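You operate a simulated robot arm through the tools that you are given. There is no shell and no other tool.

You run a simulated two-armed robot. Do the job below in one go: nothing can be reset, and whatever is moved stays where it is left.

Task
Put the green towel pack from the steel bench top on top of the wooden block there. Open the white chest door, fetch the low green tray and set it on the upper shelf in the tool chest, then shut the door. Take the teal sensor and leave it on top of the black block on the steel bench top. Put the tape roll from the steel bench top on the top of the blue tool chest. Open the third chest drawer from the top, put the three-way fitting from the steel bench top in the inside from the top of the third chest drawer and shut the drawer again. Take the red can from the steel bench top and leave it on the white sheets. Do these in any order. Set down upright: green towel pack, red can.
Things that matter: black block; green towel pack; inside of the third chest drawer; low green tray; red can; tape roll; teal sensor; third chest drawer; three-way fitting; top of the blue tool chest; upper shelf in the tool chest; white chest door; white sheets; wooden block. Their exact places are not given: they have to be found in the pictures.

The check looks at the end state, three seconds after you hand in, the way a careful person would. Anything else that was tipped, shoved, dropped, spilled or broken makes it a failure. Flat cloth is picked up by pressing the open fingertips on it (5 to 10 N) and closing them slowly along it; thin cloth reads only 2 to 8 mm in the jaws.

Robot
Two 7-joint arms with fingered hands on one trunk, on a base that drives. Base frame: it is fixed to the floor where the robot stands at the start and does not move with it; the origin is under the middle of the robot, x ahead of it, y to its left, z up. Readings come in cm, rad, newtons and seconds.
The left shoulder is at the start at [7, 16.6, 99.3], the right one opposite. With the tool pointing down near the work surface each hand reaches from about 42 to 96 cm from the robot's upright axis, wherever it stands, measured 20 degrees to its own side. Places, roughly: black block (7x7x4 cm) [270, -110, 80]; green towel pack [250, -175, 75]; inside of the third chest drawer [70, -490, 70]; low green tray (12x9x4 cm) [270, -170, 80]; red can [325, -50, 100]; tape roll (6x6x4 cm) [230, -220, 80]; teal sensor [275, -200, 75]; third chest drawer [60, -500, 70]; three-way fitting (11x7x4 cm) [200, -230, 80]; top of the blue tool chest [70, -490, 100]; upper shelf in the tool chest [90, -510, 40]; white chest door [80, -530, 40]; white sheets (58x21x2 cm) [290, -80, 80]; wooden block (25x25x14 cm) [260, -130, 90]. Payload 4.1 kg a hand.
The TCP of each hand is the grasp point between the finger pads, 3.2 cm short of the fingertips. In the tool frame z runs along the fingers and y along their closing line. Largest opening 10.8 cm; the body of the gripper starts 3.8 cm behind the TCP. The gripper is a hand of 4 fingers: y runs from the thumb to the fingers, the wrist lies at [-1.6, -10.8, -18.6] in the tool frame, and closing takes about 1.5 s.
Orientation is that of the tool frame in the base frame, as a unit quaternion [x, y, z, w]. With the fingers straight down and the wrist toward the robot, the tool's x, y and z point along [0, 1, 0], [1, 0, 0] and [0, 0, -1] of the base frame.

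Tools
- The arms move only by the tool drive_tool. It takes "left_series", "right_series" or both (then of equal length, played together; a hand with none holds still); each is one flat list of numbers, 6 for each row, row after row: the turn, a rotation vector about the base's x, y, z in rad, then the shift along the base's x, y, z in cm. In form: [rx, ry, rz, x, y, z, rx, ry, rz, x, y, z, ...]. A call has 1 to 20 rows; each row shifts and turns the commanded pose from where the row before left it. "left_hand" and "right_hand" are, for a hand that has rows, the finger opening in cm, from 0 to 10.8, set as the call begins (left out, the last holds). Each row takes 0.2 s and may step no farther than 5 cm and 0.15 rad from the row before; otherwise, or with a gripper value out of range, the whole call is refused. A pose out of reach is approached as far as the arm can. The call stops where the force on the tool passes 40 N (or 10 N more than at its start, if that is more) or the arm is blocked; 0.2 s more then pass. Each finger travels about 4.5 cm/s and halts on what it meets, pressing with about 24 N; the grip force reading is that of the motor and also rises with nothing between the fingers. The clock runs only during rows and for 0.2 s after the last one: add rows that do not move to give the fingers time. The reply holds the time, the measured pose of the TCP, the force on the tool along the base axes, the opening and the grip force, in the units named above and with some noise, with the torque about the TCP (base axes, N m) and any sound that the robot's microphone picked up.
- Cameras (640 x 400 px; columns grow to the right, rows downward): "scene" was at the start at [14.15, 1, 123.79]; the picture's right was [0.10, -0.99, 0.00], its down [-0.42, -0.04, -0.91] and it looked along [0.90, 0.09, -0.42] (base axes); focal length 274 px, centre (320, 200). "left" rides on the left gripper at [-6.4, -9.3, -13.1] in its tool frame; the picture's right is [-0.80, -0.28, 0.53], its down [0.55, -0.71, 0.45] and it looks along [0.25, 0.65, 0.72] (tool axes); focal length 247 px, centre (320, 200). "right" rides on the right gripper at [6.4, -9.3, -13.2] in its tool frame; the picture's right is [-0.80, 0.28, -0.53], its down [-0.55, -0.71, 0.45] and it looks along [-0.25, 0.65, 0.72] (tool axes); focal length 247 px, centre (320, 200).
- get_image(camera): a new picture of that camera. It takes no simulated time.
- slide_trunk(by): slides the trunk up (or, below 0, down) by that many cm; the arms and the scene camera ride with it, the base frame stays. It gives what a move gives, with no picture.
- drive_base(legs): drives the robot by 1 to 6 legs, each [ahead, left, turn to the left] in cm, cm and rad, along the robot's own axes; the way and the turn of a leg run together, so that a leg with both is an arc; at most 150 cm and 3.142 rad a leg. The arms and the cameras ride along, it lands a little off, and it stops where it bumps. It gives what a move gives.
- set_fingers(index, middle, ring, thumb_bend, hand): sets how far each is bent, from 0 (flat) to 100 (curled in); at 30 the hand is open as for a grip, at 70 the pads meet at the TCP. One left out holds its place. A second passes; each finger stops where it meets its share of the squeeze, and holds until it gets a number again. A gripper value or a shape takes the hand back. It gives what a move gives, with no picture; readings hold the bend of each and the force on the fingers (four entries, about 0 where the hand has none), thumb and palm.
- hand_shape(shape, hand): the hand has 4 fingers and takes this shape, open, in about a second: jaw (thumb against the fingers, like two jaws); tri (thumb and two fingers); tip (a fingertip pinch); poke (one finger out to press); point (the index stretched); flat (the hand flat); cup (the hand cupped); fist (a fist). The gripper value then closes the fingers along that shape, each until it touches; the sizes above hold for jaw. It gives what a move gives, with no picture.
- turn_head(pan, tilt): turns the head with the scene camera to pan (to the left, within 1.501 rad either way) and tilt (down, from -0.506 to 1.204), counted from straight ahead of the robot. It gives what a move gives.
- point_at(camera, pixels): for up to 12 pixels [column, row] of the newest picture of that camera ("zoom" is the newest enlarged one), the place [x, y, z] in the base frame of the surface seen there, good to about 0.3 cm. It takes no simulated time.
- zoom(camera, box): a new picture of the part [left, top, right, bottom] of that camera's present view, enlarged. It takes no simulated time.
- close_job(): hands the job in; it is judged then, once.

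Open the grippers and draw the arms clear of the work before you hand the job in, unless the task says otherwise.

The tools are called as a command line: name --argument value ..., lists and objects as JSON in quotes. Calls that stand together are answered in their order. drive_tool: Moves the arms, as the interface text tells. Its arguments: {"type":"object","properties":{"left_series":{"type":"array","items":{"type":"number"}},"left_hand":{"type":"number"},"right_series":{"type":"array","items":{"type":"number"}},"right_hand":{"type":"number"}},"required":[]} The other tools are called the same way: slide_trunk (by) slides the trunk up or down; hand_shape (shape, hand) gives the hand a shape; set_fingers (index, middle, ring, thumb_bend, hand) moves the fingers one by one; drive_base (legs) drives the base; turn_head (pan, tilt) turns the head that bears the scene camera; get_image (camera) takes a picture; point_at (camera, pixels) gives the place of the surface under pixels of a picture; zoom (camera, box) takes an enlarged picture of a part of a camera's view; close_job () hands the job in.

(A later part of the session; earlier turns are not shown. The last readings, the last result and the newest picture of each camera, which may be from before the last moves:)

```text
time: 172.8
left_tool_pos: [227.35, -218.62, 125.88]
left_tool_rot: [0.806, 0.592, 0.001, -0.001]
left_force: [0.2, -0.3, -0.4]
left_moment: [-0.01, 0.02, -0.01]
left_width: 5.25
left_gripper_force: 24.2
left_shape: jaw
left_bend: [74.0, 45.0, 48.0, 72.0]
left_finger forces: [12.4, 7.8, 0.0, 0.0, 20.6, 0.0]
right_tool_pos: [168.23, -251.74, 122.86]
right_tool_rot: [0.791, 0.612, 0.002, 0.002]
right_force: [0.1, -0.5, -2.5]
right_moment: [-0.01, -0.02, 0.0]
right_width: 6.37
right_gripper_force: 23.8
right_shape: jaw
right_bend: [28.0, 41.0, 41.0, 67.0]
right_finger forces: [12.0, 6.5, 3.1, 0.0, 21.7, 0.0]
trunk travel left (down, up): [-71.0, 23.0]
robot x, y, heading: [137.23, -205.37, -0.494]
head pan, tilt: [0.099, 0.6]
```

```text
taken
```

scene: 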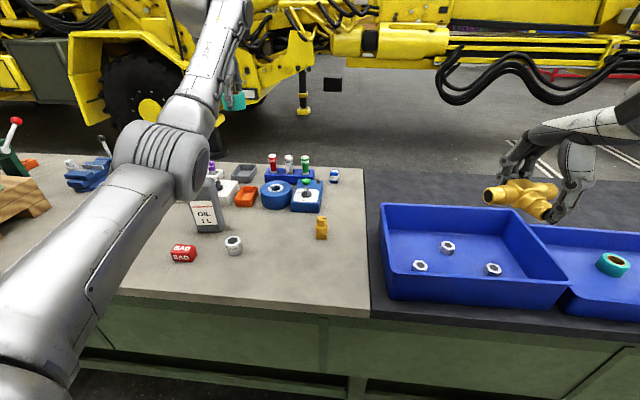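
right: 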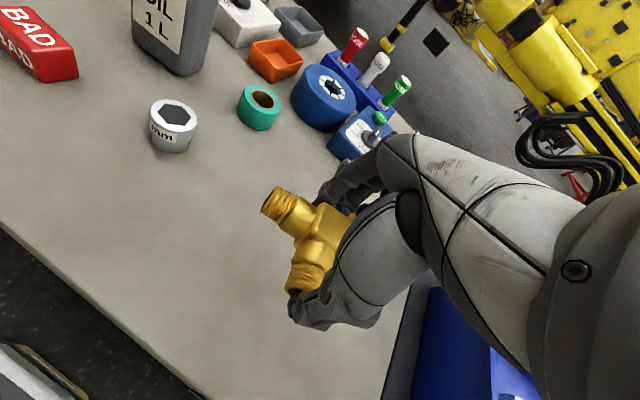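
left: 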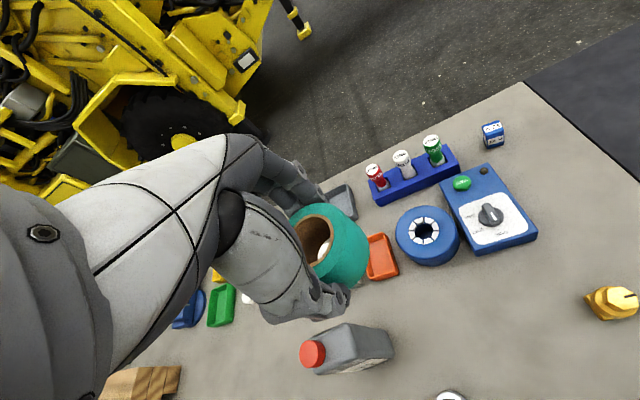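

Tape roll held securely. I retract the left hand to the travel pose, then strafe right out of the aisle.

drive_tool --left_series '[0, 0, -0.02, -3.8, 2.07, 0.5, 0, 0, -0.02, -3.8, 2.07, 0.5, 0, 0, -0.02, -3.8, 2.07, 0.5, 0, 0, -0.02, -3.8, 2.07, 0.5, 0, 0, -0.02, -3.8, 2.07, 0.5, 0, 0, -0.05, -3.8, 2.07, 0.5]'

drive_base --legs '[[0, -145, 0]]'

turn_head --pan -0.9 --tilt 0.5

get_image --camera "scene"

```text
time: 174.2
left_tool_pos: [204.42, -206.6, 129.12]
left_tool_rot: [0.848, 0.53, 0.001, -0.001]
left_force: [-0.2, -0.1, 0.3]
left_moment: [0.01, -0.06, 0.03]
left_width: 5.22
left_gripper_force: 24.6
left_shape: jaw
left_bend: [74.0, 45.0, 48.0, 72.0]
left_finger forces: [12.6, 8.0, 0.1, 0.0, 20.5, 0.1]
right_tool_pos: [168.21, -251.72, 122.91]
right_tool_rot: [0.79, 0.613, 0.003, 0.002]
right_force: [0.1, -0.5, -3.1]
right_moment: [-0.02, 0.01, 0.01]
right_width: 6.37
right_gripper_force: 24.1
right_shape: jaw
right_bend: [28.0, 41.0, 41.0, 67.0]
right_finger forces: [12.0, 6.6, 3.0, 0.1, 21.9, 0.0]
trunk travel left (down, up): [-71.0, 23.0]
robot x, y, heading: [137.4, -205.02, -0.494]
head pan, tilt: [0.099, 0.6]
```

```text
time: 181.3
left_tool_pos: [136.51, -331.69, 128.99]
left_tool_rot: [0.851, 0.524, -0.001, 0.0]
left_force: [-1.0, -0.3, -0.5]
left_moment: [0.0, 0.0, 0.01]
left_width: 5.23
left_gripper_force: 24.7
left_shape: jaw
left_bend: [74.0, 45.0, 48.0, 72.0]
left_finger forces: [12.7, 7.9, 0.1, 0.0, 20.4, 0.0]
right_tool_pos: [99.48, -376.33, 122.83]
right_tool_rot: [0.794, 0.608, 0.001, 0.001]
right_force: [-0.6, 0.2, -2.5]
right_moment: [0.01, -0.01, -0.03]
right_width: 6.4
right_gripper_force: 24.0
right_shape: jaw
right_bend: [28.0, 41.0, 41.0, 67.0]
right_finger forces: [12.0, 6.7, 3.0, 0.0, 21.6, 0.0]
trunk travel left (down, up): [-71.0, 23.0]
robot x, y, heading: [68.87, -329.04, -0.508]
head pan, tilt: [0.099, 0.6]
```

```text
time: 182.5
left_tool_pos: [136.54, -331.73, 129.11]
left_tool_rot: [0.851, 0.525, 0.0, -0.001]
left_force: [0.8, -0.3, -0.2]
left_moment: [0.06, 0.0, -0.01]
left_width: 5.19
left_gripper_force: 24.1
left_shape: jaw
left_bend: [74.0, 45.0, 48.0, 72.0]
left_finger forces: [12.6, 7.8, 0.1, 0.0, 20.4, 0.0]
right_tool_pos: [99.67, -376.28, 122.81]
right_tool_rot: [0.795, 0.607, 0.002, 0.001]
right_force: [0.3, -0.1, -2.4]
right_moment: [0.02, 0.03, -0.04]
right_width: 6.35
right_gripper_force: 23.6
right_shape: jaw
right_bend: [28.0, 41.0, 41.0, 67.0]
right_finger forces: [12.0, 6.6, 3.0, 0.0, 21.7, 0.0]
trunk travel left (down, up): [-71.0, 23.0]
robot x, y, heading: [69.03, -329.77, -0.508]
head pan, tilt: [-0.901, 0.499]
```

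```text
taken
```

scene: 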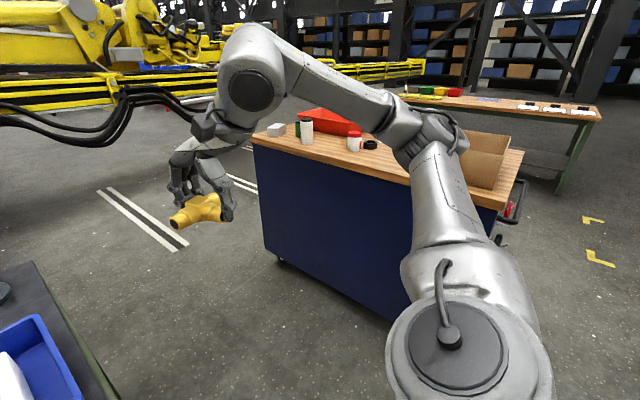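

Robot at perp 218, along -257. I continue: right 55, back 60, then right past the chest's handle end.

drive_base --legs '[[-6, -55, 0.012], [-55, 0, 0], [0, -100, 0]]'

turn_head --pan -0.3 --tilt 0.5

get_image --camera "scene"

```text
time: 193.4
left_tool_pos: [8.01, -441.11, 129.2]
left_tool_rot: [0.846, 0.533, 0.0, -0.001]
left_force: [-0.3, 0.1, -1.2]
left_moment: [-0.02, 0.02, -0.01]
left_width: 5.17
left_gripper_force: 23.8
left_shape: jaw
left_bend: [74.0, 45.0, 48.0, 72.0]
left_finger forces: [12.6, 7.9, 0.1, 0.0, 20.4, 0.0]
right_tool_pos: [-28.02, -486.58, 122.92]
right_tool_rot: [0.789, 0.615, 0.001, 0.002]
right_force: [-0.2, 0.0, -2.6]
right_moment: [0.01, 0.0, 0.03]
right_width: 6.36
right_gripper_force: 24.2
right_shape: jaw
right_bend: [28.0, 41.0, 41.0, 67.0]
right_finger forces: [12.0, 6.7, 3.0, 0.1, 21.7, 0.0]
trunk travel left (down, up): [-71.0, 23.0]
robot x, y, heading: [-59.69, -440.0, -0.491]
head pan, tilt: [-0.901, 0.499]
```

```text
time: 194.4
left_tool_pos: [7.9, -441.24, 129.12]
left_tool_rot: [0.846, 0.533, 0.0, -0.001]
left_force: [0.4, 0.5, -1.0]
left_moment: [0.01, 0.01, 0.0]
left_width: 5.21
left_gripper_force: 24.0
left_shape: jaw
left_bend: [74.0, 45.0, 48.0, 72.0]
left_finger forces: [12.6, 7.9, 0.1, 0.0, 20.4, 0.0]
right_tool_pos: [-27.9, -486.39, 122.88]
right_tool_rot: [0.789, 0.615, 0.001, 0.002]
right_force: [-0.7, -0.4, -2.8]
right_moment: [-0.01, 0.02, 0.0]
right_width: 6.37
right_gripper_force: 23.9
right_shape: jaw
right_bend: [28.0, 41.0, 41.0, 67.0]
right_finger forces: [12.0, 6.7, 3.0, 0.1, 21.7, 0.0]
trunk travel left (down, up): [-71.0, 23.0]
robot x, y, heading: [-59.52, -440.13, -0.497]
head pan, tilt: [-0.3, 0.499]
```

```text
taken
```

scene: 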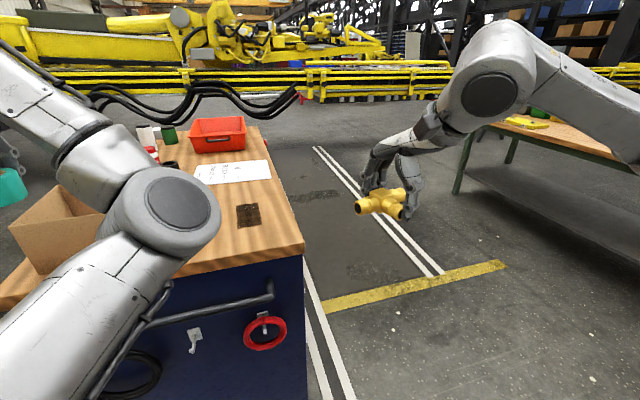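

From here the chest top is visible: cardboard box, red tray, paper, and a clear wooden area near (265,235). I measure the top's corners and clear spots.

point_at --camera "scene" --pixels '[[303, 243], [263, 130], [265, 235], [248, 215], [225, 240], [270, 175], [215, 180], [285, 215], [275, 255], [240, 150], [150, 280], [265, 332]]'

zoom --camera "scene" --box '[120, 100, 320, 270]'

```text
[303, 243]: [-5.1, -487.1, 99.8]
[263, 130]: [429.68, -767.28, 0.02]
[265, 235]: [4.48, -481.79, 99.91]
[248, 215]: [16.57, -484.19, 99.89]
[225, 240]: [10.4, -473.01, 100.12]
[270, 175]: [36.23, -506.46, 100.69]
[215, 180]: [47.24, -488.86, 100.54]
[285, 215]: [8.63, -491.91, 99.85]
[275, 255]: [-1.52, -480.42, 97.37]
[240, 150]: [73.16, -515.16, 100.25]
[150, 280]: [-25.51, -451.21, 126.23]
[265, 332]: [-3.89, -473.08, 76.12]
```

```text
2.35 times, centred on (220, 185) of scene
```

zoom: 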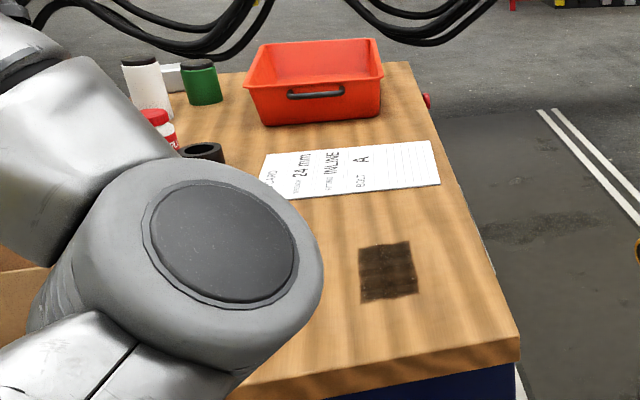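

Chest top is at z=100 with clear wood around (24,-480). I go on: right 85 cm, then turn left to face the chest front, and look.

drive_base --legs '[[0, -90, 0], [0, 0, 1.571]]'

turn_head --pan -0.7 --tilt 0.5

get_image --camera "scene"

```text
time: 203.0
left_tool_pos: [-101.42, -451.86, 128.97]
left_tool_rot: [0.214, 0.977, -0.001, 0.0]
left_force: [-0.3, 0.8, -0.7]
left_moment: [-0.01, -0.02, -0.01]
left_width: 5.18
left_gripper_force: 23.2
left_shape: jaw
left_bend: [74.0, 45.0, 48.0, 72.0]
left_finger forces: [12.4, 7.8, 0.0, 0.0, 20.0, 0.0]
right_tool_pos: [-55.64, -487.45, 122.88]
right_tool_rot: [0.117, 0.993, 0.002, 0.0]
right_force: [0.5, -0.1, -2.4]
right_moment: [-0.02, 0.03, 0.0]
right_width: 6.35
right_gripper_force: 24.5
right_shape: jaw
right_bend: [29.0, 41.0, 41.0, 67.0]
right_finger forces: [12.0, 6.5, 2.9, 0.1, 21.5, 0.0]
trunk travel left (down, up): [-71.0, 23.0]
robot x, y, heading: [-101.27, -519.65, 1.096]
head pan, tilt: [-0.3, 0.499]
```

```text
time: 203.8
left_tool_pos: [-101.45, -451.86, 128.95]
left_tool_rot: [0.215, 0.977, -0.001, 0.0]
left_force: [0.3, 0.3, -1.1]
left_moment: [0.02, -0.04, 0.01]
left_width: 5.19
left_gripper_force: 24.0
left_shape: jaw
left_bend: [74.0, 45.0, 48.0, 72.0]
left_finger forces: [12.5, 7.8, 0.0, 0.0, 20.1, 0.2]
right_tool_pos: [-55.69, -487.38, 122.66]
right_tool_rot: [0.117, 0.993, 0.002, 0.0]
right_force: [-0.3, -0.7, -3.0]
right_moment: [0.0, 0.03, 0.01]
right_width: 6.34
right_gripper_force: 24.3
right_shape: jaw
right_bend: [29.0, 41.0, 41.0, 67.0]
right_finger forces: [12.0, 6.5, 2.8, 0.0, 21.3, 0.0]
trunk travel left (down, up): [-71.0, 23.0]
robot x, y, heading: [-101.87, -519.57, 1.092]
head pan, tilt: [-0.7, 0.499]
```

```text
taken
```

scene: 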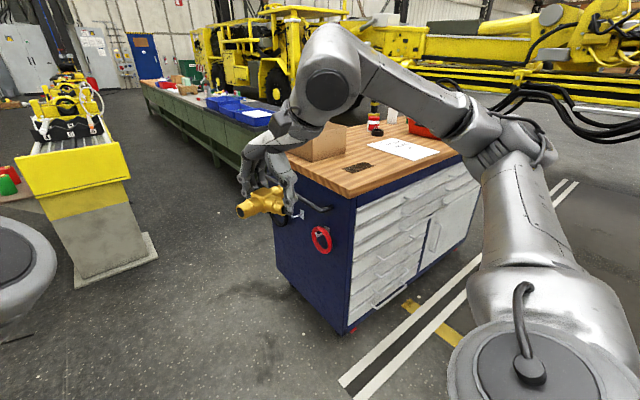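

The chest front shows white drawers at left and a white door at right. I measure its front edge and zoom.

point_at --camera "scene" --pixels '[[351, 199], [458, 152], [357, 215], [472, 165], [345, 325], [380, 310], [430, 240], [400, 205], [322, 239], [470, 215], [350, 215], [305, 208]]'

zoom --camera "scene" --box '[270, 120, 490, 340]'

```text
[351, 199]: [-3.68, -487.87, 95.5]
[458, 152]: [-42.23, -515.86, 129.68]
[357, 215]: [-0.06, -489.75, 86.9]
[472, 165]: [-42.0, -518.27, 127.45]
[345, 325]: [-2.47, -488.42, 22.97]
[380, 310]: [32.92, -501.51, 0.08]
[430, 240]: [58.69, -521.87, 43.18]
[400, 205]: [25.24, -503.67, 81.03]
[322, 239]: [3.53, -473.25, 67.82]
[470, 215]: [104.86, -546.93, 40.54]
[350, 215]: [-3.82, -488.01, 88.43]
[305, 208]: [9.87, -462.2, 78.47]
```

```text
1.82 times, centred on (380, 230) of scene
```

zoom: 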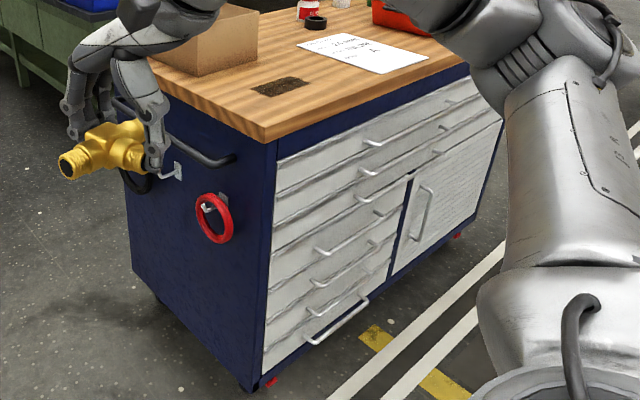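

The front plane lies at along ≈ -430.8 (right edge near perp 353). I back 20 cm and strafe right 125 cm to stand in front of it, then look.

drive_base --legs '[[-20, 0, -0.02], [0, -128, 0]]'

turn_head --pan 0.0 --tilt 0.5

get_image --camera "scene"

```text
time: 211.6
left_tool_pos: [5.07, -532.02, 128.92]
left_tool_rot: [0.228, 0.974, 0.0, 0.0]
left_force: [-0.4, 0.0, -0.9]
left_moment: [0.05, -0.02, 0.0]
left_width: 5.19
left_gripper_force: 24.4
left_shape: jaw
left_bend: [74.0, 45.0, 48.0, 72.0]
left_finger forces: [12.6, 7.7, 0.0, 0.1, 20.2, 0.0]
right_tool_pos: [50.03, -568.77, 122.84]
right_tool_rot: [0.13, 0.992, 0.003, 0.001]
right_force: [-0.9, 0.2, -2.7]
right_moment: [-0.02, 0.01, 0.01]
right_width: 6.36
right_gripper_force: 24.3
right_shape: jaw
right_bend: [29.0, 41.0, 41.0, 67.0]
right_finger forces: [12.0, 6.6, 2.9, 0.0, 21.7, 0.0]
trunk travel left (down, up): [-71.0, 23.0]
robot x, y, heading: [3.58, -600.11, 1.064]
head pan, tilt: [-0.7, 0.499]
```

```text
time: 212.7
left_tool_pos: [5.19, -532.09, 128.99]
left_tool_rot: [0.229, 0.973, -0.001, 0.0]
left_force: [0.5, -0.2, -0.3]
left_moment: [0.02, 0.01, -0.01]
left_width: 5.17
left_gripper_force: 23.8
left_shape: jaw
left_bend: [74.0, 45.0, 48.0, 72.0]
left_finger forces: [12.5, 7.8, 0.0, 0.0, 20.1, 0.1]
right_tool_pos: [49.97, -568.8, 122.92]
right_tool_rot: [0.129, 0.992, 0.002, 0.001]
right_force: [0.7, 0.2, -3.1]
right_moment: [-0.04, 0.03, -0.01]
right_width: 6.33
right_gripper_force: 24.3
right_shape: jaw
right_bend: [29.0, 41.0, 41.0, 67.0]
right_finger forces: [12.0, 6.6, 3.0, 0.0, 21.6, 0.0]
trunk travel left (down, up): [-71.0, 23.0]
robot x, y, heading: [3.17, -599.51, 1.063]
head pan, tilt: [0.0, 0.499]
```

```text
taken
```

scene: 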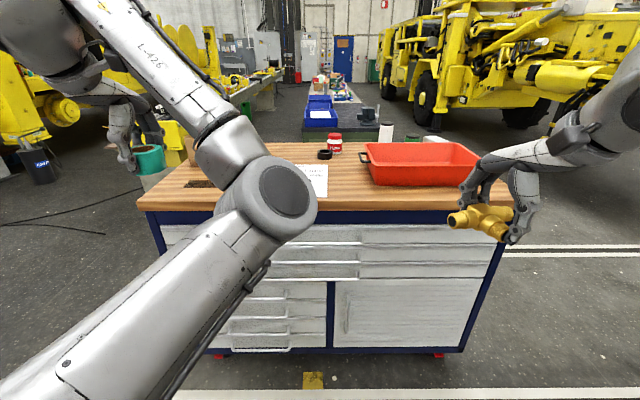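

Now facing the chest. I zoom on the front to count the drawers and see handles.

zoom --camera "scene" --box '[280, 200, 520, 360]'

zoom --camera "scene" --box '[140, 200, 340, 360]'

```text
2.50 times, centred on (400, 280) of scene
```

zoom: 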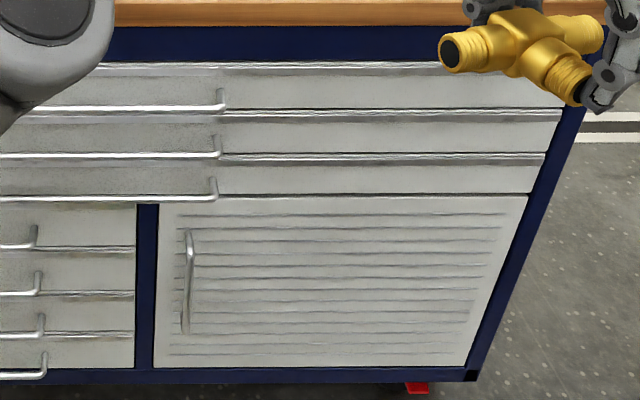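

```text
2.50 times, centred on (240, 280) of scene
```

zoom: 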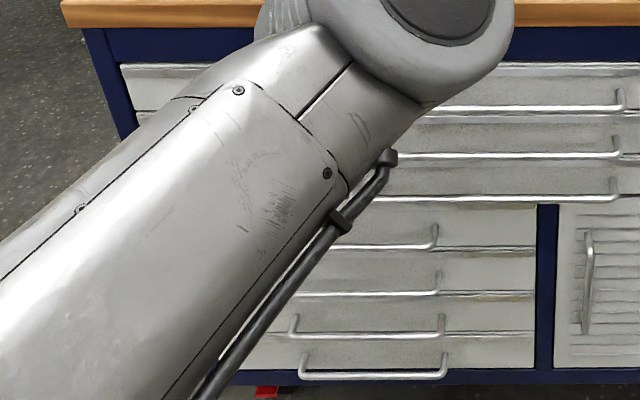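

There are three full-width drawers with long bar handles, then small drawers left and the door right (handle on its left side). First I place the tape: I drive 25 cm ahead so the left hand can reach the clear spot near (33,-490).

drive_base --legs '[[25, 0, 0.01]]'

turn_head --pan 0.2 --tilt 0.6

get_image --camera "scene"

get_image --camera "left"

```text
time: 214.5
left_tool_pos: [17.06, -509.91, 129.08]
left_tool_rot: [0.226, 0.974, 0.001, 0.0]
left_force: [0.7, 0.6, -1.2]
left_moment: [0.0, 0.02, 0.02]
left_width: 5.19
left_gripper_force: 23.8
left_shape: jaw
left_bend: [74.0, 45.0, 48.0, 72.0]
left_finger forces: [12.5, 7.7, 0.1, 0.0, 20.1, 0.0]
right_tool_pos: [62.06, -546.37, 122.94]
right_tool_rot: [0.128, 0.992, 0.002, 0.0]
right_force: [0.2, 0.3, -2.9]
right_moment: [-0.02, 0.02, 0.0]
right_width: 6.35
right_gripper_force: 24.1
right_shape: jaw
right_bend: [29.0, 41.0, 41.0, 67.0]
right_finger forces: [12.0, 6.5, 3.0, 0.0, 21.6, 0.1]
trunk travel left (down, up): [-71.0, 23.0]
robot x, y, heading: [15.18, -577.49, 1.068]
head pan, tilt: [0.0, 0.499]
```

```text
time: 215.2
left_tool_pos: [17.09, -509.66, 129.0]
left_tool_rot: [0.226, 0.974, -0.001, 0.0]
left_force: [0.6, 0.0, -0.8]
left_moment: [0.0, 0.0, 0.04]
left_width: 5.19
left_gripper_force: 23.6
left_shape: jaw
left_bend: [74.0, 45.0, 48.0, 72.0]
left_finger forces: [12.5, 7.8, 0.1, 0.1, 20.1, 0.0]
right_tool_pos: [62.08, -546.34, 122.81]
right_tool_rot: [0.129, 0.992, 0.001, 0.0]
right_force: [-0.4, -0.4, -2.9]
right_moment: [-0.03, 0.05, -0.01]
right_width: 6.33
right_gripper_force: 23.5
right_shape: jaw
right_bend: [29.0, 41.0, 41.0, 67.0]
right_finger forces: [12.0, 6.6, 3.0, 0.0, 21.6, 0.0]
trunk travel left (down, up): [-71.0, 23.0]
robot x, y, heading: [15.6, -577.73, 1.067]
head pan, tilt: [0.201, 0.6]
```

```text
taken
```

scene: 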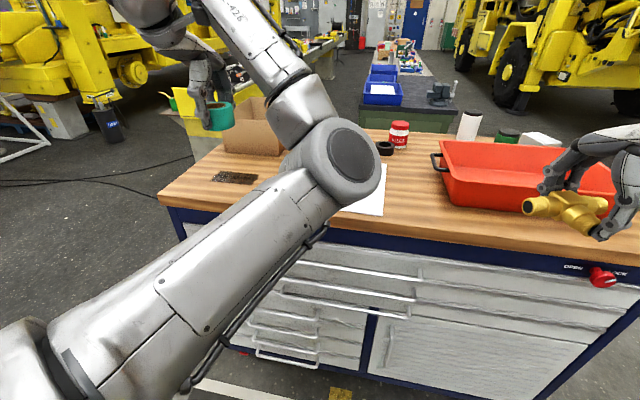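

```text
taken
```

left: 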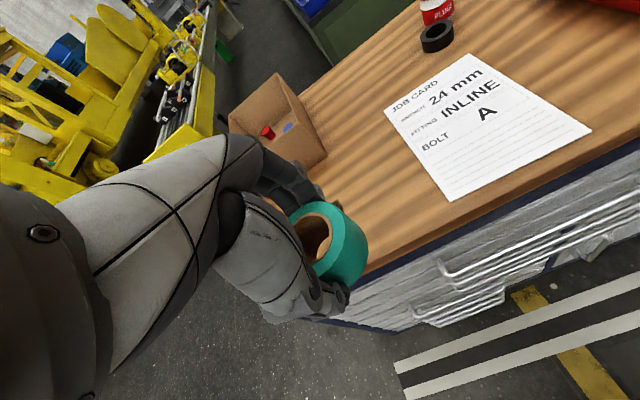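

There's also a red OPEN/LOCK knob at (600,277). First the tape: I measure clear wood near (380,180) in the left picture and zoom on the lock.

point_at --camera "left" --pixels '[[370, 160], [385, 190], [345, 120], [385, 107], [450, 202], [325, 160], [400, 225], [360, 200], [300, 185]]'

zoom --camera "scene" --box '[540, 250, 640, 310]'

```text
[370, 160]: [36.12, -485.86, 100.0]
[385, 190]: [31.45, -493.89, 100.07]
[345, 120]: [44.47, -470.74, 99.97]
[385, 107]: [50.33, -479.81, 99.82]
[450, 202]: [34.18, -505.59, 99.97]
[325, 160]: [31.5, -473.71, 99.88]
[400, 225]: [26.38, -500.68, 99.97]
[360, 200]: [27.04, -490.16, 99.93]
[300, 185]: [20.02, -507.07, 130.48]
```

```text
6.40 times, centred on (590, 280) of scene
```

zoom: 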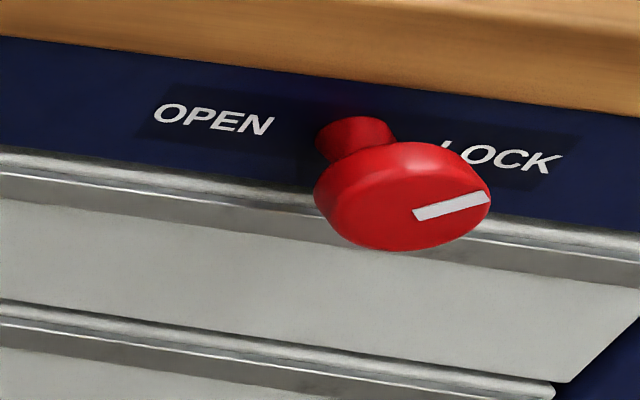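

The knob's mark points to LOCK, so I'll likely have to turn it to OPEN. Tape first: I move the left hand over the clear spot (31,-489) at z≈115 and check the elbow.

drive_tool --left_series '[0, 0, 0, 2.3, 3.45, -1, 0, 0, 0, 2.3, 3.45, -2, 0, 0, 0, 2.3, 3.45, -2.5, 0, 0, 0, 2.3, 3.45, -2.5, 0, 0, 0, 2.3, 3.45, -2.5, 0, 0, 0, 2.3, 3.45, -2.5, 0, 0, 0, 0, 0, 0]'

get_image --camera "scene"

get_image --camera "left"

point_at --camera "scene" --pixels '[[330, 150], [300, 200], [250, 240], [340, 120], [280, 100], [350, 170]]'

```text
time: 216.8
left_tool_pos: [30.82, -489.19, 116.08]
left_tool_rot: [0.226, 0.974, 0.0, 0.001]
left_force: [0.1, 0.4, -0.1]
left_moment: [0.02, 0.03, 0.04]
left_width: 5.17
left_gripper_force: 24.1
left_shape: jaw
left_bend: [74.0, 45.0, 48.0, 72.0]
left_finger forces: [12.8, 8.0, 0.1, 0.0, 20.2, 0.0]
right_tool_pos: [61.95, -546.43, 122.94]
right_tool_rot: [0.128, 0.992, 0.002, 0.0]
right_force: [0.4, -0.2, -2.7]
right_moment: [-0.02, 0.02, 0.03]
right_width: 6.35
right_gripper_force: 24.5
right_shape: jaw
right_bend: [29.0, 41.0, 41.0, 67.0]
right_finger forces: [12.0, 6.7, 3.1, 0.0, 21.7, 0.0]
trunk travel left (down, up): [-71.0, 23.0]
robot x, y, heading: [15.32, -577.71, 1.07]
head pan, tilt: [0.201, 0.6]
```

```text
taken
```

scene: 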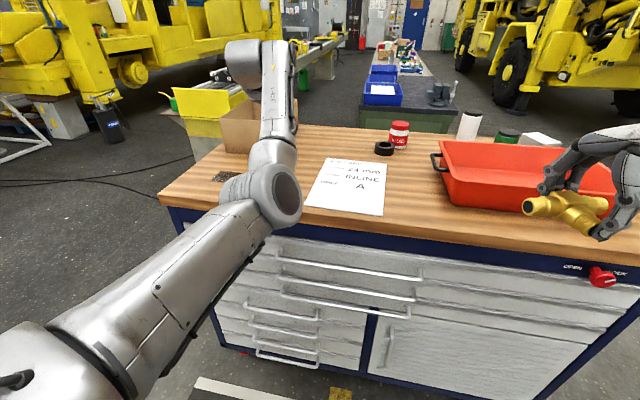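

```text
taken
```

left: 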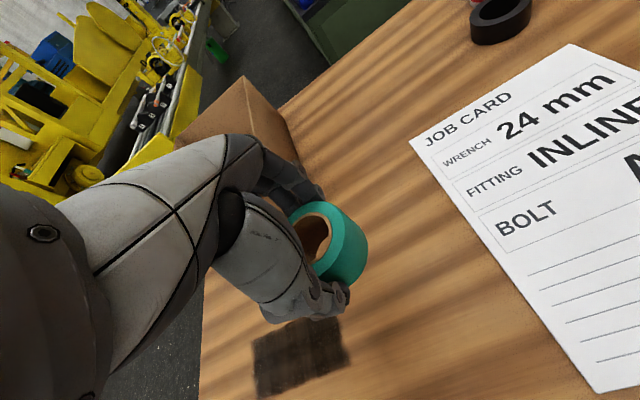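

```text
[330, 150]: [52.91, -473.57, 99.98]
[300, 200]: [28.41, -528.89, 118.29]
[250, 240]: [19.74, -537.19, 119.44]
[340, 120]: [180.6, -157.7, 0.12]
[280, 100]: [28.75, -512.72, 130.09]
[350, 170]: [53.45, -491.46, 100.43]
```

The elbow is in front of the chest; good. I check the cardboard box's nearest corner against the fingers before lowering.

point_at --camera "left" --pixels '[[243, 80], [262, 110], [290, 140], [300, 165], [280, 160], [310, 130], [230, 110], [300, 340], [380, 300]]'

```text
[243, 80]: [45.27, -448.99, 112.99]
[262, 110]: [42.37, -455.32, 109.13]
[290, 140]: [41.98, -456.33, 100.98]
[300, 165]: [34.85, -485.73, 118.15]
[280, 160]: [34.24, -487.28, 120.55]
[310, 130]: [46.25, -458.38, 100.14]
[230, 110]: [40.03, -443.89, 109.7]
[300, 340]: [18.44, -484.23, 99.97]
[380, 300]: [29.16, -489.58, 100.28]
```

The box is 28 cm away. I lower 11.6 cm, then creep.

drive_tool --left_series '[0, 0, 0, 0, 0, -4, 0, 0, 0, 0, 0, -4, 0, 0, 0, 0, 0, -2.5, 0, 0, 0, 0, 0, -1.1, 0, 0, 0, 0, 0, 0]'

drive_tool --left_series '[0, 0, 0, 0, 0, -0.2, 0, 0, 0, 0, 0, -0.2, 0, 0, 0, 0, 0, -0.15, 0, 0, 0, 0, 0, 0]'

```text
time: 218.0
left_tool_pos: [30.83, -489.02, 104.48]
left_tool_rot: [0.226, 0.974, 0.001, 0.0]
left_force: [-0.4, 0.1, -1.1]
left_moment: [-0.01, 0.02, 0.01]
left_width: 5.14
left_gripper_force: 24.3
left_shape: jaw
left_bend: [74.0, 45.0, 48.0, 72.0]
left_finger forces: [12.6, 8.0, 0.1, 0.0, 20.1, 0.0]
right_tool_pos: [62.07, -546.31, 122.95]
right_tool_rot: [0.129, 0.992, 0.002, 0.0]
right_force: [0.1, -0.4, -2.8]
right_moment: [-0.03, 0.01, 0.03]
right_width: 6.35
right_gripper_force: 24.0
right_shape: jaw
right_bend: [29.0, 41.0, 41.0, 67.0]
right_finger forces: [12.0, 6.6, 2.9, 0.1, 21.6, 0.0]
trunk travel left (down, up): [-71.0, 23.0]
robot x, y, heading: [15.07, -577.68, 1.07]
head pan, tilt: [0.201, 0.6]
```

```text
time: 219.0
left_tool_pos: [30.78, -489.09, 103.78]
left_tool_rot: [0.227, 0.974, 0.001, 0.0]
left_force: [0.4, -0.5, -0.3]
left_moment: [-0.02, -0.01, 0.0]
left_width: 5.16
left_gripper_force: 23.6
left_shape: jaw
left_bend: [74.0, 45.0, 48.0, 72.0]
left_finger forces: [12.6, 7.9, 0.1, 0.0, 20.1, 0.0]
right_tool_pos: [62.04, -546.33, 122.89]
right_tool_rot: [0.128, 0.992, 0.001, 0.001]
right_force: [0.3, -0.6, -2.5]
right_moment: [0.03, 0.03, 0.0]
right_width: 6.34
right_gripper_force: 24.6
right_shape: jaw
right_bend: [29.0, 41.0, 41.0, 67.0]
right_finger forces: [12.0, 6.5, 3.1, 0.0, 21.7, 0.0]
trunk travel left (down, up): [-71.0, 23.0]
robot x, y, heading: [15.47, -577.24, 1.072]
head pan, tilt: [0.201, 0.6]
```

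Not clearly touching yet; a few more 0.12 cm steps.

drive_tool --left_series '[0, 0, 0, 0, 0, -0.12, 0, 0, 0, 0, 0, -0.12, 0, 0, 0, 0, 0, -0.12, 0, 0, 0, 0, 0, 0]'

```text
time: 220.0
left_tool_pos: [30.85, -489.2, 103.76]
left_tool_rot: [0.226, 0.974, 0.001, 0.0]
left_force: [-0.1, 2.1, 8.3]
left_moment: [0.2, -0.01, 0.02]
left_width: 5.19
left_gripper_force: 23.7
left_shape: jaw
left_bend: [74.0, 45.0, 48.0, 72.0]
left_finger forces: [13.8, 9.4, 0.0, 0.0, 20.5, 0.0]
right_tool_pos: [61.94, -546.49, 122.93]
right_tool_rot: [0.128, 0.992, 0.002, 0.0]
right_force: [-0.2, 0.4, -2.1]
right_moment: [-0.04, -0.01, 0.0]
right_width: 6.36
right_gripper_force: 24.4
right_shape: jaw
right_bend: [29.0, 41.0, 41.0, 67.0]
right_finger forces: [12.1, 6.6, 3.1, 0.1, 21.6, 0.0]
trunk travel left (down, up): [-71.0, 23.0]
robot x, y, heading: [15.19, -577.52, 1.068]
head pan, tilt: [0.201, 0.6]
```

The roll rests on the top (+8 N). I open the hand and rise.

drive_tool --left_series '[0, 0, 0, 0, 0, 0, 0, 0, 0, 0, 0, 0, 0, 0, 0, 0, 0, 0, 0, 0, 0, 0, 0, 0, 0, 0, 0, 0, 0, 0, 0, 0, 0, 0, 0, 0]' --left_hand 10.8

drive_tool --left_series '[0, 0, 0, 0, 0, 1, 0, 0, 0, 0, 0, 2, 0, 0, 0, 0, 0, 4, 0, 0, 0, 0, 0, 4, 0, 0, 0, 0, 0, 4, 0, 0, 0, 0, 0, 4, 0, 0, 0, 0, 0, 4]'

get_image --camera "left"

```text
time: 221.4
left_tool_pos: [30.84, -489.17, 103.53]
left_tool_rot: [0.227, 0.974, 0.0, 0.0]
left_force: [0.7, 0.1, -0.4]
left_moment: [0.0, 0.01, -0.02]
left_width: 10.75
left_gripper_force: 0.0
left_shape: jaw
left_bend: [30.0, 30.0, 30.0, 30.0]
left_finger forces: [0.0, 0.0, 0.0, 0.0, 0.1, 0.1]
right_tool_pos: [61.98, -546.53, 122.8]
right_tool_rot: [0.128, 0.992, 0.001, 0.0]
right_force: [-0.1, 0.4, -1.8]
right_moment: [-0.01, 0.02, 0.0]
right_width: 6.34
right_gripper_force: 24.0
right_shape: jaw
right_bend: [29.0, 41.0, 41.0, 67.0]
right_finger forces: [12.0, 6.6, 3.0, 0.0, 21.7, 0.1]
trunk travel left (down, up): [-71.0, 23.0]
robot x, y, heading: [15.28, -577.67, 1.066]
head pan, tilt: [0.201, 0.6]
```

```text
time: 223.0
left_tool_pos: [30.78, -489.23, 126.4]
left_tool_rot: [0.226, 0.974, 0.0, 0.0]
left_force: [-0.7, 0.1, 0.1]
left_moment: [-0.01, 0.01, -0.01]
left_width: 10.77
left_gripper_force: 0.0
left_shape: jaw
left_bend: [30.0, 30.0, 30.0, 30.0]
left_finger forces: [0.0, 0.0, 0.1, 0.1, 0.0, 0.0]
right_tool_pos: [62.01, -546.56, 122.89]
right_tool_rot: [0.128, 0.992, 0.003, 0.001]
right_force: [0.0, 0.0, -2.7]
right_moment: [-0.04, 0.01, 0.03]
right_width: 6.34
right_gripper_force: 24.0
right_shape: jaw
right_bend: [29.0, 41.0, 41.0, 67.0]
right_finger forces: [12.0, 6.6, 3.0, 0.0, 21.6, 0.1]
trunk travel left (down, up): [-71.0, 23.0]
robot x, y, heading: [15.57, -577.33, 1.069]
head pan, tilt: [0.201, 0.6]
```

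```text
taken
```

left: 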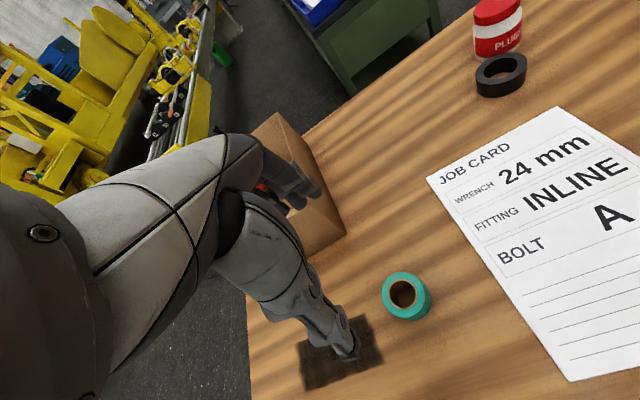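

Tape roll is placed. I retract the left hand in front of the chest and measure the knob and drawer handles.

drive_tool --left_series '[0, 0, 0, -2.2, -3.9, 0.5, 0, 0, 0, -2.2, -3.9, 0.5, 0, 0, 0, -2.2, -3.9, 0.5, 0, 0, 0, -2.2, -3.9, 0.5, 0, 0, 0, -2.2, -3.9, 0.5, 0, 0, 0, -2.2, -3.9, 0.5, 0, 0, 0, -2.2, -3.9, 0.5, 0, 0, 0, -2.2, -3.9, 0.5]'

turn_head --pan -0.3 --tilt 0.65

get_image --camera "scene"

```text
time: 224.8
left_tool_pos: [12.59, -520.06, 129.85]
left_tool_rot: [0.219, 0.976, -0.009, -0.002]
left_force: [-0.7, 0.9, -0.8]
left_moment: [0.01, -0.02, 0.03]
left_width: 10.77
left_gripper_force: 0.1
left_shape: jaw
left_bend: [30.0, 30.0, 30.0, 30.0]
left_finger forces: [0.0, 0.0, 0.0, 0.1, 0.0, 0.0]
right_tool_pos: [61.92, -546.5, 122.92]
right_tool_rot: [0.128, 0.992, 0.002, 0.001]
right_force: [0.4, -0.7, -2.3]
right_moment: [-0.02, 0.01, -0.01]
right_width: 6.33
right_gripper_force: 23.5
right_shape: jaw
right_bend: [29.0, 41.0, 41.0, 67.0]
right_finger forces: [12.0, 6.5, 3.0, 0.0, 21.5, 0.1]
trunk travel left (down, up): [-71.0, 23.0]
robot x, y, heading: [15.3, -577.43, 1.07]
head pan, tilt: [0.201, 0.6]
```

```text
time: 225.8
left_tool_pos: [12.59, -520.0, 130.11]
left_tool_rot: [0.218, 0.976, -0.008, 0.001]
left_force: [0.0, 0.1, 0.4]
left_moment: [0.0, -0.02, -0.02]
left_width: 10.78
left_gripper_force: 0.1
left_shape: jaw
left_bend: [30.0, 30.0, 30.0, 30.0]
left_finger forces: [0.0, 0.0, 0.0, 0.0, 0.0, 0.1]
right_tool_pos: [61.91, -546.4, 122.87]
right_tool_rot: [0.128, 0.992, 0.001, 0.0]
right_force: [0.3, 0.3, -1.9]
right_moment: [-0.01, 0.04, -0.01]
right_width: 6.35
right_gripper_force: 24.4
right_shape: jaw
right_bend: [29.0, 41.0, 41.0, 67.0]
right_finger forces: [12.0, 6.6, 3.0, 0.1, 21.7, 0.0]
trunk travel left (down, up): [-71.0, 23.0]
robot x, y, heading: [15.59, -577.04, 1.07]
head pan, tilt: [-0.3, 0.649]
```

```text
taken
```

scene: 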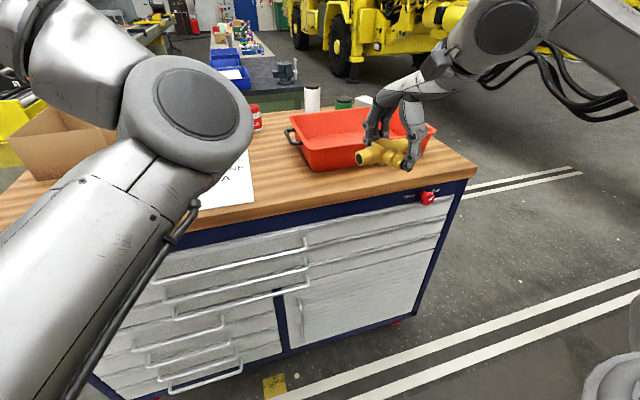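

I zoom to the knob, the drawer handles and the door handle, and measure them.

zoom --camera "scene" --box '[390, 175, 460, 225]'

point_at --camera "zoom" --pixels '[[340, 195], [310, 150], [375, 205], [300, 205], [345, 240], [180, 190], [420, 130], [340, 160], [360, 170]]'

zoom --camera "scene" --box '[150, 220, 350, 390]'

point_at --camera "zoom" --pixels '[[355, 105], [180, 130], [355, 165], [200, 205], [360, 215], [240, 245], [355, 230], [460, 240], [470, 310], [80, 210], [380, 200], [75, 270]]'

```text
8.00 times, centred on (425, 200) of scene
```

zoom: 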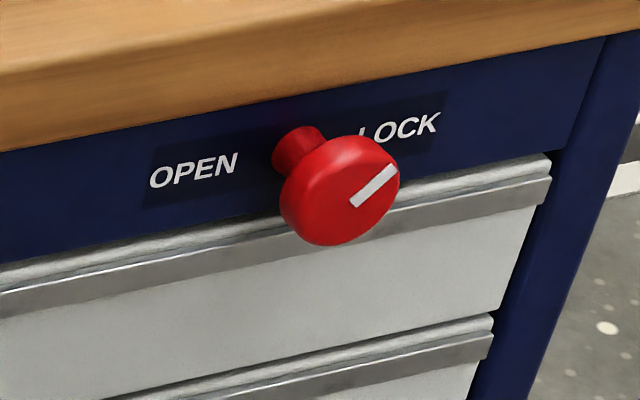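

```text
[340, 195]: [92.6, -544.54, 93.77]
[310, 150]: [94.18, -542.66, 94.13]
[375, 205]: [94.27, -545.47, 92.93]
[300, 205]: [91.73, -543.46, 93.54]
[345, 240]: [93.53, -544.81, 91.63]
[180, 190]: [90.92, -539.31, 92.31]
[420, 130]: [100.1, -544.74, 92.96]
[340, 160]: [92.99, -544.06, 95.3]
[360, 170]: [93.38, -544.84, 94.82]
```

```text
2.35 times, centred on (250, 305) of scene
```

zoom: 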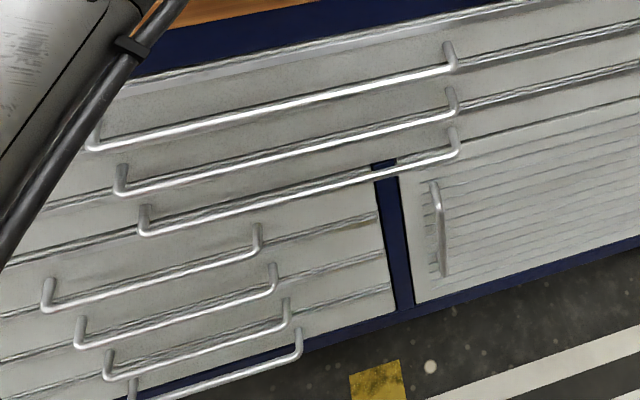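

```text
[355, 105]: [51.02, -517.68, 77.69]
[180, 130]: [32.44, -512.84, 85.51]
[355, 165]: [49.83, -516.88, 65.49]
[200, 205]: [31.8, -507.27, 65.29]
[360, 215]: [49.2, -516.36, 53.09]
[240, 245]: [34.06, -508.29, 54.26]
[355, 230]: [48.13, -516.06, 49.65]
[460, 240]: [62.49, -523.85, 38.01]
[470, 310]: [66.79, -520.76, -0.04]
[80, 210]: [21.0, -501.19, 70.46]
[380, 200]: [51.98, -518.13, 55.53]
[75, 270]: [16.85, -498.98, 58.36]
```

The knob (Ø≈4) is centred near (92.8,-544.5,93.7), protruding 3.8 cm, with its mark to LOCK. I strafe right 70 cm, back 8, and lower the trunk 15 cm to bring it before the left hand.

drive_base --legs '[[-8, 0, 0], [0, -70, 0.006]]'

slide_trunk --by -15

turn_head --pan 0.15 --tilt 0.5

get_image --camera "scene"

```text
time: 230.2
left_tool_pos: [69.98, -560.28, 130.17]
left_tool_rot: [0.217, 0.976, -0.005, 0.003]
left_force: [0.2, 0.1, 0.1]
left_moment: [0.02, -0.02, -0.01]
left_width: 10.77
left_gripper_force: 0.0
left_shape: jaw
left_bend: [30.0, 30.0, 30.0, 30.0]
left_finger forces: [0.0, 0.0, 0.0, 0.0, 0.0, 0.0]
right_tool_pos: [119.44, -586.69, 122.85]
right_tool_rot: [0.128, 0.992, 0.002, 0.0]
right_force: [-0.4, 0.1, -2.4]
right_moment: [-0.01, -0.03, -0.01]
right_width: 6.35
right_gripper_force: 23.9
right_shape: jaw
right_bend: [29.0, 41.0, 41.0, 67.0]
right_finger forces: [12.2, 6.6, 3.1, 0.1, 21.7, 0.1]
trunk travel left (down, up): [-71.0, 23.0]
robot x, y, heading: [72.91, -617.94, 1.075]
head pan, tilt: [-0.3, 0.649]
```

```text
time: 232.0
left_tool_pos: [69.75, -560.34, 115.24]
left_tool_rot: [0.214, 0.977, -0.006, 0.004]
left_force: [0.3, -0.6, 0.6]
left_moment: [0.0, 0.01, 0.0]
left_width: 10.78
left_gripper_force: 0.1
left_shape: jaw
left_bend: [30.0, 30.0, 30.0, 30.0]
left_finger forces: [0.1, 0.0, 0.0, 0.1, 0.0, 0.1]
right_tool_pos: [119.44, -586.77, 107.91]
right_tool_rot: [0.127, 0.992, 0.001, 0.0]
right_force: [-0.4, -0.2, -2.2]
right_moment: [0.03, 0.03, 0.01]
right_width: 6.35
right_gripper_force: 23.9
right_shape: jaw
right_bend: [29.0, 41.0, 41.0, 67.0]
right_finger forces: [12.1, 6.6, 3.0, 0.1, 21.7, 0.0]
trunk travel left (down, up): [-56.0, 38.0]
robot x, y, heading: [72.88, -617.87, 1.067]
head pan, tilt: [-0.3, 0.649]
```

```text
time: 232.9
left_tool_pos: [69.79, -560.29, 115.13]
left_tool_rot: [0.215, 0.977, -0.005, 0.003]
left_force: [0.1, 0.0, 0.3]
left_moment: [-0.02, 0.04, -0.01]
left_width: 10.8
left_gripper_force: 0.2
left_shape: jaw
left_bend: [30.0, 30.0, 30.0, 30.0]
left_finger forces: [0.1, 0.1, 0.1, 0.0, 0.1, 0.1]
right_tool_pos: [119.34, -586.64, 107.79]
right_tool_rot: [0.127, 0.992, 0.002, -0.001]
right_force: [0.3, -0.4, -2.9]
right_moment: [-0.01, -0.02, 0.01]
right_width: 6.34
right_gripper_force: 24.2
right_shape: jaw
right_bend: [29.0, 41.0, 41.0, 67.0]
right_finger forces: [12.1, 6.7, 3.0, 0.1, 21.7, 0.1]
trunk travel left (down, up): [-56.0, 38.0]
robot x, y, heading: [72.75, -617.63, 1.072]
head pan, tilt: [0.15, 0.499]
```

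```text
taken
```

scene: 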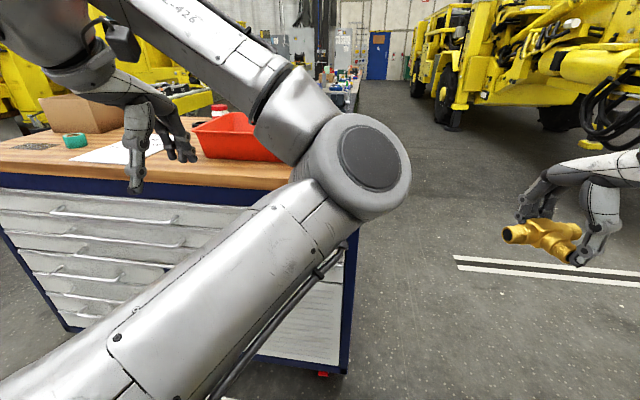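

The left arm blocks the knob from view. I pitch the left hand up to horizontal (about n) while moving to 8 cm in front of the knob.

drive_tool --left_series '[0.1151, -0.0624, 0, 1.0, 0.2, -1.5, 0.1151, -0.0624, 0, 1.0, 0.2, -1.5, 0.1151, -0.0624, 0, 1.0, 0.2, -1.5, 0.1151, -0.0624, 0, 1.2, 0.3, -1.5, 0.1151, -0.0624, 0, 1.2, 0.3, -1.5, 0.1151, -0.0624, 0, 1.5, 0.5, -1.5, 0.1151, -0.0624, 0, 1.5, 0.5, -1.5, 0.1151, -0.0624, 0, 1.5, 0.5, -1.5, 0.1151, -0.0624, 0, 1.5, 0.5, -1.5, 0.1151, -0.0624, 0, 1.5, 0.5, -1.5, 0.1151, -0.0624, 0, 1.5, 0.5, -1.5, 0.1151, -0.0624, 0, 1.5, 0.5, -1.5, 0, 0, 0, 0, 0, 0]'

get_image --camera "scene"

get_image --camera "left"

```text
time: 235.4
left_tool_pos: [73.04, -549.45, 107.35]
left_tool_rot: [0.177, 0.783, 0.589, 0.098]
left_force: [-0.3, 0.8, -0.8]
left_moment: [0.03, 0.0, 0.0]
left_width: 10.78
left_gripper_force: 0.0
left_shape: jaw
left_bend: [30.0, 30.0, 30.0, 30.0]
left_finger forces: [0.1, 0.0, 0.1, 0.0, 0.0, 0.1]
left hand out of reach, approached as far as the arm can: row 4, 6, 7, 8, 9, 10
right_tool_pos: [119.41, -586.7, 107.76]
right_tool_rot: [0.128, 0.992, 0.002, 0.001]
right_force: [0.5, -0.4, -2.4]
right_moment: [-0.03, -0.01, -0.01]
right_width: 6.35
right_gripper_force: 23.8
right_shape: jaw
right_bend: [29.0, 41.0, 41.0, 67.0]
right_finger forces: [12.1, 6.6, 3.1, 0.0, 21.8, 0.1]
trunk travel left (down, up): [-56.0, 38.0]
robot x, y, heading: [72.7, -617.74, 1.068]
head pan, tilt: [0.15, 0.499]
stopped in row 12 (left hand): the arm was blocked; the commanded pose is now the measured one
```

```text
taken
```

scene: 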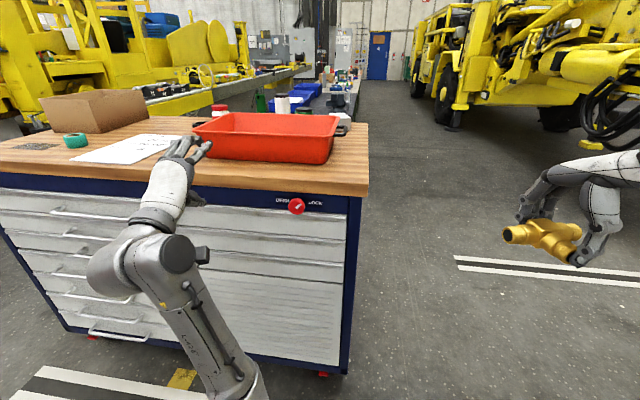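

```text
taken
```

left: 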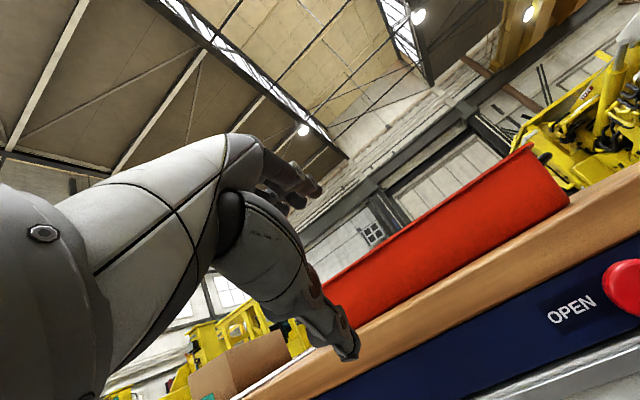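

The hand is nearly horizontal now (z-axis (0.36,0.89,-0.29)) but the arm folded elbow-down and stopped at a limit, with no contact force. I now translate toward the front of the knob, visible at (297,206).

drive_tool --left_series '[0, 0, 0, 2.5, -0.8, -2.5, 0, 0, 0, 2.5, -0.8, -2.5, 0, 0, 0, 2.5, -0.5, -2.5, 0, 0, 0, 2.5, -0.3, -2.5, 0, 0, 0, 2.5, 0, -2, 0, 0, 0, 2.5, 0, -1.5, 0, 0, 0, 0, 0, 0]'

get_image --camera "scene"

get_image --camera "left"

```text
time: 236.3
left_tool_pos: [77.7, -549.82, 102.8]
left_tool_rot: [0.193, 0.756, 0.624, 0.033]
left_force: [-0.8, 0.4, 0.1]
left_moment: [-0.01, 0.01, 0.02]
left_width: 10.75
left_gripper_force: 0.1
left_shape: jaw
left_bend: [30.0, 30.0, 30.0, 30.0]
left_finger forces: [0.1, 0.0, 0.0, 0.0, 0.0, 0.0]
right_tool_pos: [119.35, -586.64, 107.82]
right_tool_rot: [0.127, 0.992, 0.002, 0.0]
right_force: [0.6, -0.2, -2.7]
right_moment: [-0.04, 0.01, -0.04]
right_width: 6.36
right_gripper_force: 23.3
right_shape: jaw
right_bend: [29.0, 41.0, 41.0, 67.0]
right_finger forces: [12.1, 6.7, 3.1, 0.0, 21.7, 0.0]
trunk travel left (down, up): [-56.0, 38.0]
robot x, y, heading: [72.93, -617.84, 1.073]
head pan, tilt: [0.15, 0.499]
stopped in row 4 (left hand): the arm was blocked; the commanded pose is now the measured one
```

```text
taken
```

scene: 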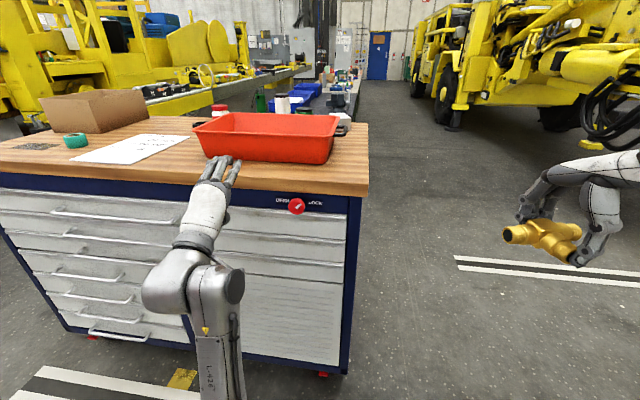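

```text
taken
```

left: 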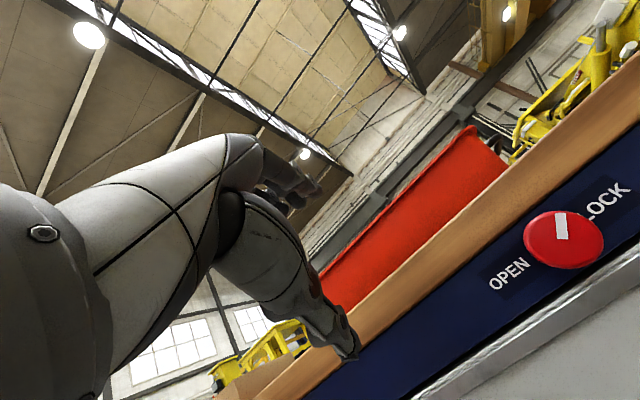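

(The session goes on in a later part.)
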